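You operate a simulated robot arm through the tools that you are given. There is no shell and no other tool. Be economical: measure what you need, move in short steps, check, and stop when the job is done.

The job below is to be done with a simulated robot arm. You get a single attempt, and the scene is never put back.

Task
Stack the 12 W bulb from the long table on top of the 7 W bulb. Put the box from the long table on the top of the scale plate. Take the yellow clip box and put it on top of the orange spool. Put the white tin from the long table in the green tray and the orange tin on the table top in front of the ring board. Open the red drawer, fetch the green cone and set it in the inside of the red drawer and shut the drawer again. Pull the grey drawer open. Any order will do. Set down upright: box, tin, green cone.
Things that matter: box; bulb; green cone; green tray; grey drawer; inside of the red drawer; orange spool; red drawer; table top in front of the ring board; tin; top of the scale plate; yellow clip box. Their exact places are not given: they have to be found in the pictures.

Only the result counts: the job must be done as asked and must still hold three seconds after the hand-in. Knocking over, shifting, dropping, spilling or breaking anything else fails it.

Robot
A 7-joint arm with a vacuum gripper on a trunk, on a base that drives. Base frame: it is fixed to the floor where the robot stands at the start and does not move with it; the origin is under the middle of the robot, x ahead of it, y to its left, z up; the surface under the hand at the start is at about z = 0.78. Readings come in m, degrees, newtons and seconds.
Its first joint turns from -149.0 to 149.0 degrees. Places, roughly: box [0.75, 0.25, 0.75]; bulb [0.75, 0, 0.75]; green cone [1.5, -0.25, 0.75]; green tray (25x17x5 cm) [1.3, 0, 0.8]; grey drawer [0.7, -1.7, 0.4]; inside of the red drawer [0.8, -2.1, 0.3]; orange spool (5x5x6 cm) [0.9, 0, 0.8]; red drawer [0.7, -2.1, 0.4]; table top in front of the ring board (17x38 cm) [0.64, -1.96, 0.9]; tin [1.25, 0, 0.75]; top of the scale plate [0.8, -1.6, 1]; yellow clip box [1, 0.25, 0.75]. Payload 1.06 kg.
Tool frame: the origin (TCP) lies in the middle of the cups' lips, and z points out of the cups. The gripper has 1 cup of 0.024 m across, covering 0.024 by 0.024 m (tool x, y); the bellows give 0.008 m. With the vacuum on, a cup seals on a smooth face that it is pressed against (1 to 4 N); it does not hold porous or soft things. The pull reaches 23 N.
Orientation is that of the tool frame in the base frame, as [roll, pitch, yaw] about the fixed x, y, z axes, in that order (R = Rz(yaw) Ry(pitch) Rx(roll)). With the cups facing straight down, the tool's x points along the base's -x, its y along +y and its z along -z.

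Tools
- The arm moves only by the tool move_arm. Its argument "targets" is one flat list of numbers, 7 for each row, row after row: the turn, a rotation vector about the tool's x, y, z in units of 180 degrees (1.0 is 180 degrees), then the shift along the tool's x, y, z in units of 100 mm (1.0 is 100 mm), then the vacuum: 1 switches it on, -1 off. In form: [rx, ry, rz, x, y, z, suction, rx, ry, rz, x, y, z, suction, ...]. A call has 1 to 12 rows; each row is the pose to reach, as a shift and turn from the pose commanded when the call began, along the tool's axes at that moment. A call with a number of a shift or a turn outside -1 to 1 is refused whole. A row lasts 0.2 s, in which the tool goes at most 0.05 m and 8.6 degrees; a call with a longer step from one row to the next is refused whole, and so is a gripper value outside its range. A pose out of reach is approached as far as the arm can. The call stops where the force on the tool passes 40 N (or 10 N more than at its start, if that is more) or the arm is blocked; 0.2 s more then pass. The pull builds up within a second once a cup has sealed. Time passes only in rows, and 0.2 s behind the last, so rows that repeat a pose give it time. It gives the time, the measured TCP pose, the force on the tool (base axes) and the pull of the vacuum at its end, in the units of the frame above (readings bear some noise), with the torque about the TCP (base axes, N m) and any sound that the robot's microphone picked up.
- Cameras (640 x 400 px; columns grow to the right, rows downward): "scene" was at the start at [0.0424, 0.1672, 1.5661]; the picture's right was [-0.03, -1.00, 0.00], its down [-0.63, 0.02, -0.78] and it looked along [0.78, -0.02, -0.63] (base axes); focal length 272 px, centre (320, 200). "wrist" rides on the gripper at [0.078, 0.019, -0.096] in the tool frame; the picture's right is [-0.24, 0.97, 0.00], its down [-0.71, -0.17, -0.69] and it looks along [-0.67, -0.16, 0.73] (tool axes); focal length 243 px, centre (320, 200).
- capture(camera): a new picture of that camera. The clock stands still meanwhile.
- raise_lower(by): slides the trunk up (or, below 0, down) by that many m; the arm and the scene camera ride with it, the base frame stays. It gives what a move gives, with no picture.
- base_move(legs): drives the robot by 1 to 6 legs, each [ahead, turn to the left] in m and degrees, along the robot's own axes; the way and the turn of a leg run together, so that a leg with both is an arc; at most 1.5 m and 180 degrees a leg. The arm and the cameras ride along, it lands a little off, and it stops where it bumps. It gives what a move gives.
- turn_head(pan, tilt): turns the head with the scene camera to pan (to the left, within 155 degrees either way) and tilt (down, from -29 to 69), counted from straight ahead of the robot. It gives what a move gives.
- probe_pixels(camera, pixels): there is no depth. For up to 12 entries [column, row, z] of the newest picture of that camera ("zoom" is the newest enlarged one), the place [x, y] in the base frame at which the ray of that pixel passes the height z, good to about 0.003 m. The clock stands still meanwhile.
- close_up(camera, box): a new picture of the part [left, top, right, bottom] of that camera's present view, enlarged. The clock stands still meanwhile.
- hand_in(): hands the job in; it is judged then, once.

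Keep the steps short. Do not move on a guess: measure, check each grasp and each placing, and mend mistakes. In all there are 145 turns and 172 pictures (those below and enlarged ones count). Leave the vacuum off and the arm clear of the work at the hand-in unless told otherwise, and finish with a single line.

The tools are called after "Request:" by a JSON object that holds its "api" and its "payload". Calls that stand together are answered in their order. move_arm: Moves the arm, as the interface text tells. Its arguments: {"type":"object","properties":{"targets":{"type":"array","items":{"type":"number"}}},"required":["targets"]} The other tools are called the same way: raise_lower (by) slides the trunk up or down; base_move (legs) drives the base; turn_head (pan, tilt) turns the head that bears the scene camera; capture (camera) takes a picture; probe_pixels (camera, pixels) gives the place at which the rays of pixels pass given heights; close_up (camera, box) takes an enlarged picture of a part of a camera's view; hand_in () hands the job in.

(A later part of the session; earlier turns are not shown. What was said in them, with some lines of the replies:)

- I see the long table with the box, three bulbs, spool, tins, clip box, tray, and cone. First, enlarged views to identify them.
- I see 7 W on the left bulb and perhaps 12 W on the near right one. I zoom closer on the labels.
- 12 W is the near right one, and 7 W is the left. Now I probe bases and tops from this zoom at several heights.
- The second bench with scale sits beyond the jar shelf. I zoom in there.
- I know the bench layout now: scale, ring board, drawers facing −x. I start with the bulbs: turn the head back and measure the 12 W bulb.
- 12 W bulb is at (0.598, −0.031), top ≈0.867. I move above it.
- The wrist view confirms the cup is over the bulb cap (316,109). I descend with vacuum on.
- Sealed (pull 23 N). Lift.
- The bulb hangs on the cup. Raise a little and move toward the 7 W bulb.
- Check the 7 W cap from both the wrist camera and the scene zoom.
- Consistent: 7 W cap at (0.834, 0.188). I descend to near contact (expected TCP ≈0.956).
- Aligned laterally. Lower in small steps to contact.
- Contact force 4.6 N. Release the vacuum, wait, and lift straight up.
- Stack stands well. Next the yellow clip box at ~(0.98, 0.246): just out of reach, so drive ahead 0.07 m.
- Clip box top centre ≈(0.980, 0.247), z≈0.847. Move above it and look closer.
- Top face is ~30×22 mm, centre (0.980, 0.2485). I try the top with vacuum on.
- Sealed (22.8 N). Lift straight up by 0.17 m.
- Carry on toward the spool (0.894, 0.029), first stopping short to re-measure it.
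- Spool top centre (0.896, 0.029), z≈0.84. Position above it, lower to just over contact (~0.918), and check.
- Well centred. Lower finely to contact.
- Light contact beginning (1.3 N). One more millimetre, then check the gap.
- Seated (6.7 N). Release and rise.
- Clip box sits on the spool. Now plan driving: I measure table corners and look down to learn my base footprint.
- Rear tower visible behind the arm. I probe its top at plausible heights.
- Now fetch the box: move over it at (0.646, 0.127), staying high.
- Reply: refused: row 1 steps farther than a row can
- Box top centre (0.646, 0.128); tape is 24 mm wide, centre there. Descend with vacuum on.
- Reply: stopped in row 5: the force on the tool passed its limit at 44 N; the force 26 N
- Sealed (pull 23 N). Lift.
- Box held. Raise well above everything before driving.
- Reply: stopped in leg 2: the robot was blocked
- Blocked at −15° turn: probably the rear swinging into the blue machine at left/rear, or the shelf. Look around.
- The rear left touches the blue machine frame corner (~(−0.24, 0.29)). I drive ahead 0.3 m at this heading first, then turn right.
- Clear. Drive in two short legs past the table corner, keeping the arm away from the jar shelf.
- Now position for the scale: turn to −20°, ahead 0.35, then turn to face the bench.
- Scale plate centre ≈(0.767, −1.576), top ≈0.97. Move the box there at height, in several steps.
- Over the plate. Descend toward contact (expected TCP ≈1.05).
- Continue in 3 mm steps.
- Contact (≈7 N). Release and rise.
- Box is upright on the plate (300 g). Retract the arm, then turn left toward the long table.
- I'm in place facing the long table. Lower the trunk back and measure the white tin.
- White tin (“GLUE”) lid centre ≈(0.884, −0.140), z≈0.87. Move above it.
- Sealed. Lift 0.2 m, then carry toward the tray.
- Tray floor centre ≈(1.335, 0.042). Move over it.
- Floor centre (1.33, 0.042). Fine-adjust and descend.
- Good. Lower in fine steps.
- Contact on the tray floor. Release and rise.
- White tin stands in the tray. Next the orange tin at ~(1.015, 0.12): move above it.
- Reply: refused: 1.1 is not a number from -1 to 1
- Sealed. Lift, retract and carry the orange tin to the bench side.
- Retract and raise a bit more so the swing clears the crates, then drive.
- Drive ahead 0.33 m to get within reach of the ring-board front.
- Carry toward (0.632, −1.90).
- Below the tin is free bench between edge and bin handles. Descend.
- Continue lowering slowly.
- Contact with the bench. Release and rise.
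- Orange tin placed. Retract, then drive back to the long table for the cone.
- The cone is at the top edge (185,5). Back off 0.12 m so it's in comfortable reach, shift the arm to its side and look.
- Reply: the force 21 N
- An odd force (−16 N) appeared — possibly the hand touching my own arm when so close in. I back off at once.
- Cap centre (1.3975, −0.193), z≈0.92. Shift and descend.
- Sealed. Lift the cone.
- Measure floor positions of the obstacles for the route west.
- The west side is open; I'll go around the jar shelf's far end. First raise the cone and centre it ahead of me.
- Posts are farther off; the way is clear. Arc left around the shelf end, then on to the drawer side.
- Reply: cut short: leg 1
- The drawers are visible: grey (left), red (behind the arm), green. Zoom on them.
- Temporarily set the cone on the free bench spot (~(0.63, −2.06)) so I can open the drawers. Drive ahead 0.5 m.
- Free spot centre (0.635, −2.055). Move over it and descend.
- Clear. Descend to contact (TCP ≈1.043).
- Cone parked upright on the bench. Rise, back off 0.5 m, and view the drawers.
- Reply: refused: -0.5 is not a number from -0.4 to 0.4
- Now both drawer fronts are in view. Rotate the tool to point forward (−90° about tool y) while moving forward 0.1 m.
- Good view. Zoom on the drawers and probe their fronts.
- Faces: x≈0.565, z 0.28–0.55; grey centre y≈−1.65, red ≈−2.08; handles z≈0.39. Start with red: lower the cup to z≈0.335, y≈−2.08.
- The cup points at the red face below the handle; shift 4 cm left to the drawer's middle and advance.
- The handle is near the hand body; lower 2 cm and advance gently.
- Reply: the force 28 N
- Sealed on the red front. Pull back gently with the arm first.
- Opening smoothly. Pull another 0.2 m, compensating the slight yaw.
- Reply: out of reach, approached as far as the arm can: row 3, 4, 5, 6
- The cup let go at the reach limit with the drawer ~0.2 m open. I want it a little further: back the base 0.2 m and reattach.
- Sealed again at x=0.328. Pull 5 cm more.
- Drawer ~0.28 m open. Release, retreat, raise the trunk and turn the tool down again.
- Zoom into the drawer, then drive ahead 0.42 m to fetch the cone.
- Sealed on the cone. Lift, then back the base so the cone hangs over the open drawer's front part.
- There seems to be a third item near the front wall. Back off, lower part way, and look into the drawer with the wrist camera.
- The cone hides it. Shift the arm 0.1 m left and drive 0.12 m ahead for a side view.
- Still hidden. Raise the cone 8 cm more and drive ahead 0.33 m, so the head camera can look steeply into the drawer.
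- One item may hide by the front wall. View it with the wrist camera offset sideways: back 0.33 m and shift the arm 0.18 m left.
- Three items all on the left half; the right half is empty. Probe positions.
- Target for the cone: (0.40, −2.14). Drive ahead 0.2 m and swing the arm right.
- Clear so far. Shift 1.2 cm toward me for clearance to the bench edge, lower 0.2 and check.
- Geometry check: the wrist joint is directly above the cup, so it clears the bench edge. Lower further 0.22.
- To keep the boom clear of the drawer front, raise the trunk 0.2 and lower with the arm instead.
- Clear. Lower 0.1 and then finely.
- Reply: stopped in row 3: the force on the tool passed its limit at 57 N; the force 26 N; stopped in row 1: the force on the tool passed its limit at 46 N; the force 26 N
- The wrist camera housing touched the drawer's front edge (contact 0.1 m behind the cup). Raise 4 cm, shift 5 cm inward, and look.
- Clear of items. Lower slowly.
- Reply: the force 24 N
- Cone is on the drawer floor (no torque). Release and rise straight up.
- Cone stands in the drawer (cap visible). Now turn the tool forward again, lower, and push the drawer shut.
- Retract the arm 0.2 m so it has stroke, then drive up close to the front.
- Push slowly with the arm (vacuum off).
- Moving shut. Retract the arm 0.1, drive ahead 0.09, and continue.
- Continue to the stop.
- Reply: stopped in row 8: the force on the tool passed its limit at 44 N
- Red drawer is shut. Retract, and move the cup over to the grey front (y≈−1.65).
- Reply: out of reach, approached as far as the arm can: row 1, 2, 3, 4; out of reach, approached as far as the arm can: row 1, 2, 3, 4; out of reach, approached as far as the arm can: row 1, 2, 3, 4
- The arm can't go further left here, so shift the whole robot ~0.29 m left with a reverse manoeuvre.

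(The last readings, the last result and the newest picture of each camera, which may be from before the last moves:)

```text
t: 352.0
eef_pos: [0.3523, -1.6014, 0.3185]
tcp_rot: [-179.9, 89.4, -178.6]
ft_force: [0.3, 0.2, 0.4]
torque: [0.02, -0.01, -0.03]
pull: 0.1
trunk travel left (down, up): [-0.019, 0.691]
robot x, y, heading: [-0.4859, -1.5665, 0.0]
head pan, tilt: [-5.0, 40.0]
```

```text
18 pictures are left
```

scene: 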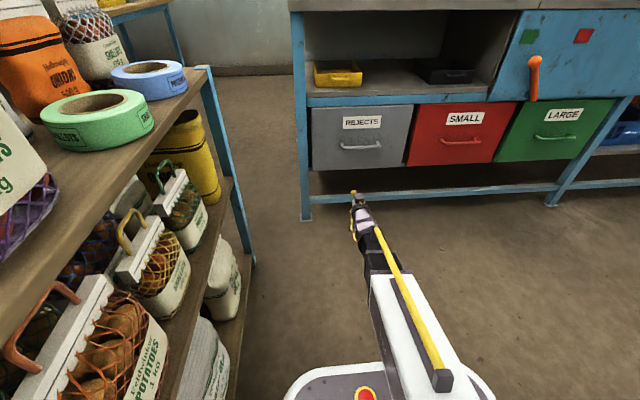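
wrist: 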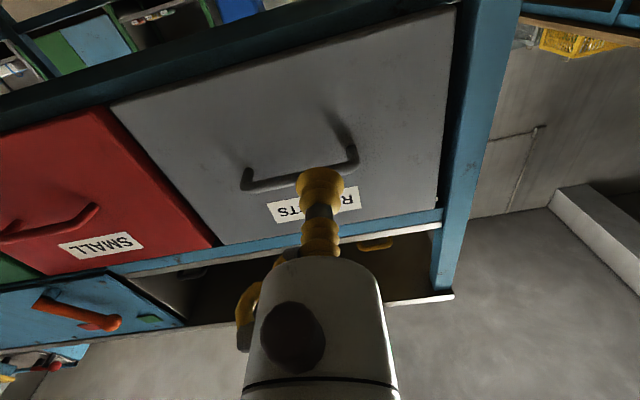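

Lined up with the grey drawer; shift 3 cm right, drive ahead 0.16 m, then press with vacuum.

Request:
{"api": "move_arm", "payload": {"targets": [0, 0, 0, 0, -0.15, 0, -1, 0, 0, 0, 0, -0.3, 0, -1, 0, 0, 0, 0, -0.3, 0, -1]}}

Request:
{"api": "base_move", "payload": {"legs": [[0.16, 0]]}}

Request:
{"api": "move_arm", "payload": {"targets": [0, 0, 0, 0, 0, 0.15, 1, 0, 0, 0, 0, 0, 0.25, 1, 0, 0, 0, 0, 0, 0.3, 1, 0, 0, 0, 0, 0, 0.35, 1, 0, 0, 0, 0, 0, 0.39, 1, 0, 0, 0, 0, 0, 0.42, 1, 0, 0, 0, 0, 0, 0.42, 1]}}

```text
t: 352.8
eef_pos: [0.3533, -1.6293, 0.3179]
tcp_rot: [179.5, 89.5, -179.1]
ft_force: [0.2, 0.3, 0.3]
torque: [-0.02, 0.0, -0.02]
pull: 0.1
trunk travel left (down, up): [-0.019, 0.691]
robot x, y, heading: [-0.4856, -1.5631, 0.3]
head pan, tilt: [-5.0, 40.0]
```

```text
t: 354.2
eef_pos: [0.5134, -1.63, 0.3172]
tcp_rot: [179.9, 89.5, -178.7]
ft_force: [0.3, 0.8, -0.2]
torque: [-0.04, 0.02, 0.0]
pull: 0.1
trunk travel left (down, up): [-0.019, 0.691]
robot x, y, heading: [-0.3276, -1.5671, 0.1]
head pan, tilt: [-5.0, 40.0]
```

```text
t: 355.9
eef_pos: [0.5545, -1.6295, 0.318]
tcp_rot: [-179.2, 89.4, -177.6]
ft_force: [-20.8, 6.2, -6.9]
torque: [0.08, -0.14, -0.19]
pull: 22.6
trunk travel left (down, up): [-0.019, 0.691]
robot x, y, heading: [-0.3282, -1.5647, -0.0]
head pan, tilt: [-5.0, 40.0]
```

Sealed. Pull with the arm 0.19 m in two moves, slowly.

Request:
{"api": "move_arm", "payload": {"targets": [0, 0, 0, 0, 0, -0.08, 1, 0, 0, 0, 0, 0, -0.2, 1, 0, 0, 0, 0, 0, -0.35, 1, 0, 0, 0, 0, 0, -0.5, 1, 0, 0, 0, 0, 0, -0.65, 1, 0, 0, 0, 0, 0, -0.8, 1, 0, 0, 0, 0, 0, -0.95, 1, 0, 0, 0, 0, 0, -1.0, 1, 0, 0, 0, 0, 0, -1.0, 1]}}

Request:
{"api": "move_arm", "payload": {"targets": [0, 0, 0, 0, 0, -0.1, 1, 0, 0, 0, 0, 0, -0.25, 1, 0, 0, 0, 0, 0, -0.4, 1, 0, 0, 0, 0, 0, -0.55, 1, 0, 0, 0, 0, 0, -0.7, 1, 0, 0, 0, 0, 0, -0.8, 1, 0, 0, 0, 0, 0, -0.85, 1, 0, 0, 0, 0, 0, -0.85, 1]}}

Request:
{"api": "base_move", "payload": {"legs": [[-0.07, 0]]}}

Request:
{"api": "capture", "payload": {"camera": "scene"}}

```text
t: 357.9
eef_pos: [0.4553, -1.6311, 0.3176]
tcp_rot: [-179.2, 89.4, -177.6]
ft_force: [-2.7, 8.0, 5.3]
torque: [-0.02, -0.02, -0.17]
pull: 22.6
trunk travel left (down, up): [-0.019, 0.691]
robot x, y, heading: [-0.3239, -1.5647, 0.1]
head pan, tilt: [-5.0, 40.0]
```

```text
t: 359.6
eef_pos: [0.3701, -1.6339, 0.3191]
tcp_rot: [-177.1, 89.3, -175.9]
ft_force: [-1.1, 8.5, -4.8]
torque: [-0.04, -0.07, -0.15]
pull: 23.0
trunk travel left (down, up): [-0.019, 0.691]
robot x, y, heading: [-0.3252, -1.5628, 0.1]
head pan, tilt: [-5.0, 40.0]
```

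```text
t: 360.7
eef_pos: [0.3011, -1.6351, 0.3193]
tcp_rot: [-179.6, 89.4, -178.3]
ft_force: [-0.5, -1.3, 0.3]
torque: [-0.24, -0.04, -0.08]
pull: 22.8
trunk travel left (down, up): [-0.019, 0.691]
robot x, y, heading: [-0.3943, -1.5649, 0.3]
head pan, tilt: [-5.0, 40.0]
```

```text
17 pictures are left
```

scene: 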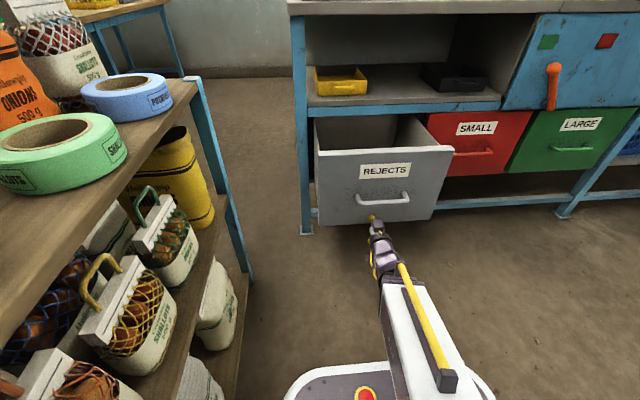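

Grey drawer is open ~0.25 m. Release the vacuum, back away, raise the trunk and inspect everything.

Request:
{"api": "move_arm", "payload": {"targets": [0, 0, 0, 0, 0, 0, -1, 0, 0, 0, 0, 0, 0, -1, 0, 0, 0, 0, 0, 0, -1, 0, 0, 0, 0, 0, 0, -1, 0, 0, 0, 0, 0, 0, -1, 0, 0, 0, 0, 0, 0, -1]}}

Request:
{"api": "base_move", "payload": {"legs": [[-0.4, 0]]}}

Request:
{"api": "raise_lower", "payload": {"by": 0.4}}

Request:
{"api": "turn_head", "payload": {"pan": -8, "tilt": 32}}

Request:
{"api": "capture", "payload": {"camera": "scene"}}

Request:
{"api": "close_up", "payload": {"camera": "scene", "box": [240, 60, 480, 240]}}

```text
t: 362.1
eef_pos: [0.3012, -1.6355, 0.3185]
tcp_rot: [-179.3, 89.5, -178.0]
ft_force: [-2.0, 0.3, 0.2]
torque: [-0.02, -0.01, -0.02]
pull: 0.0
trunk travel left (down, up): [-0.019, 0.691]
robot x, y, heading: [-0.3922, -1.5663, 0.1]
head pan, tilt: [-5.0, 40.0]
```

```text
t: 364.5
eef_pos: [-0.0974, -1.6392, 0.3196]
tcp_rot: [-179.2, 89.6, -178.4]
ft_force: [0.6, 0.1, -0.5]
torque: [-0.01, 0.0, -0.01]
pull: 0.1
trunk travel left (down, up): [-0.019, 0.691]
robot x, y, heading: [-0.7925, -1.5632, -0.4]
head pan, tilt: [-5.0, 40.0]
```

```text
t: 368.4
eef_pos: [-0.096, -1.6388, 0.7174]
tcp_rot: [-179.0, 89.4, -178.2]
ft_force: [0.6, 0.3, -0.2]
torque: [0.0, 0.0, -0.04]
pull: 0.0
trunk travel left (down, up): [-0.419, 0.291]
robot x, y, heading: [-0.7889, -1.5657, -0.7]
head pan, tilt: [-5.0, 40.0]
```

```text
t: 369.1
eef_pos: [-0.096, -1.6383, 0.7192]
tcp_rot: [-179.1, 89.5, -178.3]
ft_force: [0.6, 0.6, 0.6]
torque: [0.02, 0.02, 0.03]
pull: 0.0
trunk travel left (down, up): [-0.419, 0.291]
robot x, y, heading: [-0.7924, -1.5619, -0.7]
head pan, tilt: [-8.0, 32.0]
```

```text
16 pictures are left
```

scene: 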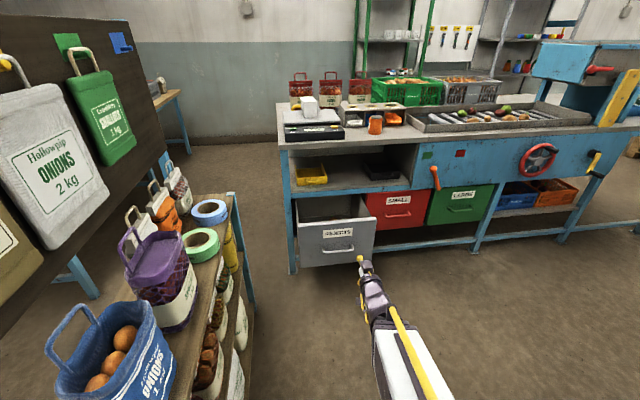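

```text
2.22 times, centred on (360, 150) of scene
```

zoom: 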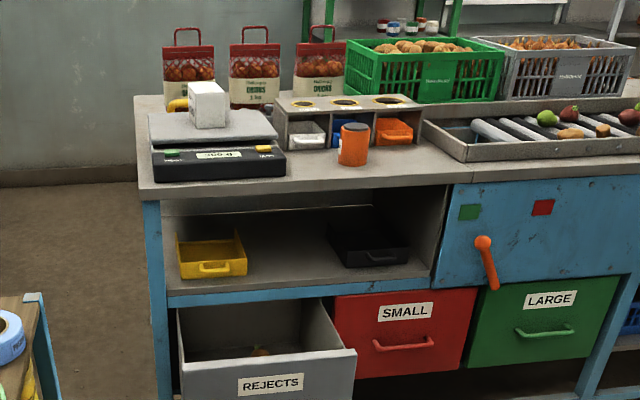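

Everything is in place: box on the scale, orange tin upright in front of the ring board, red drawer shut flush, grey drawer open, vacuum off, arm clear. Handing in.

Request:
{"api": "hand_in", "payload": {}}

```text
The job is handed in.
```

All the requested steps are done and the job is handed in, except that I did not reopen the red drawer after shutting it, so the cone was last seen upright just before closing.
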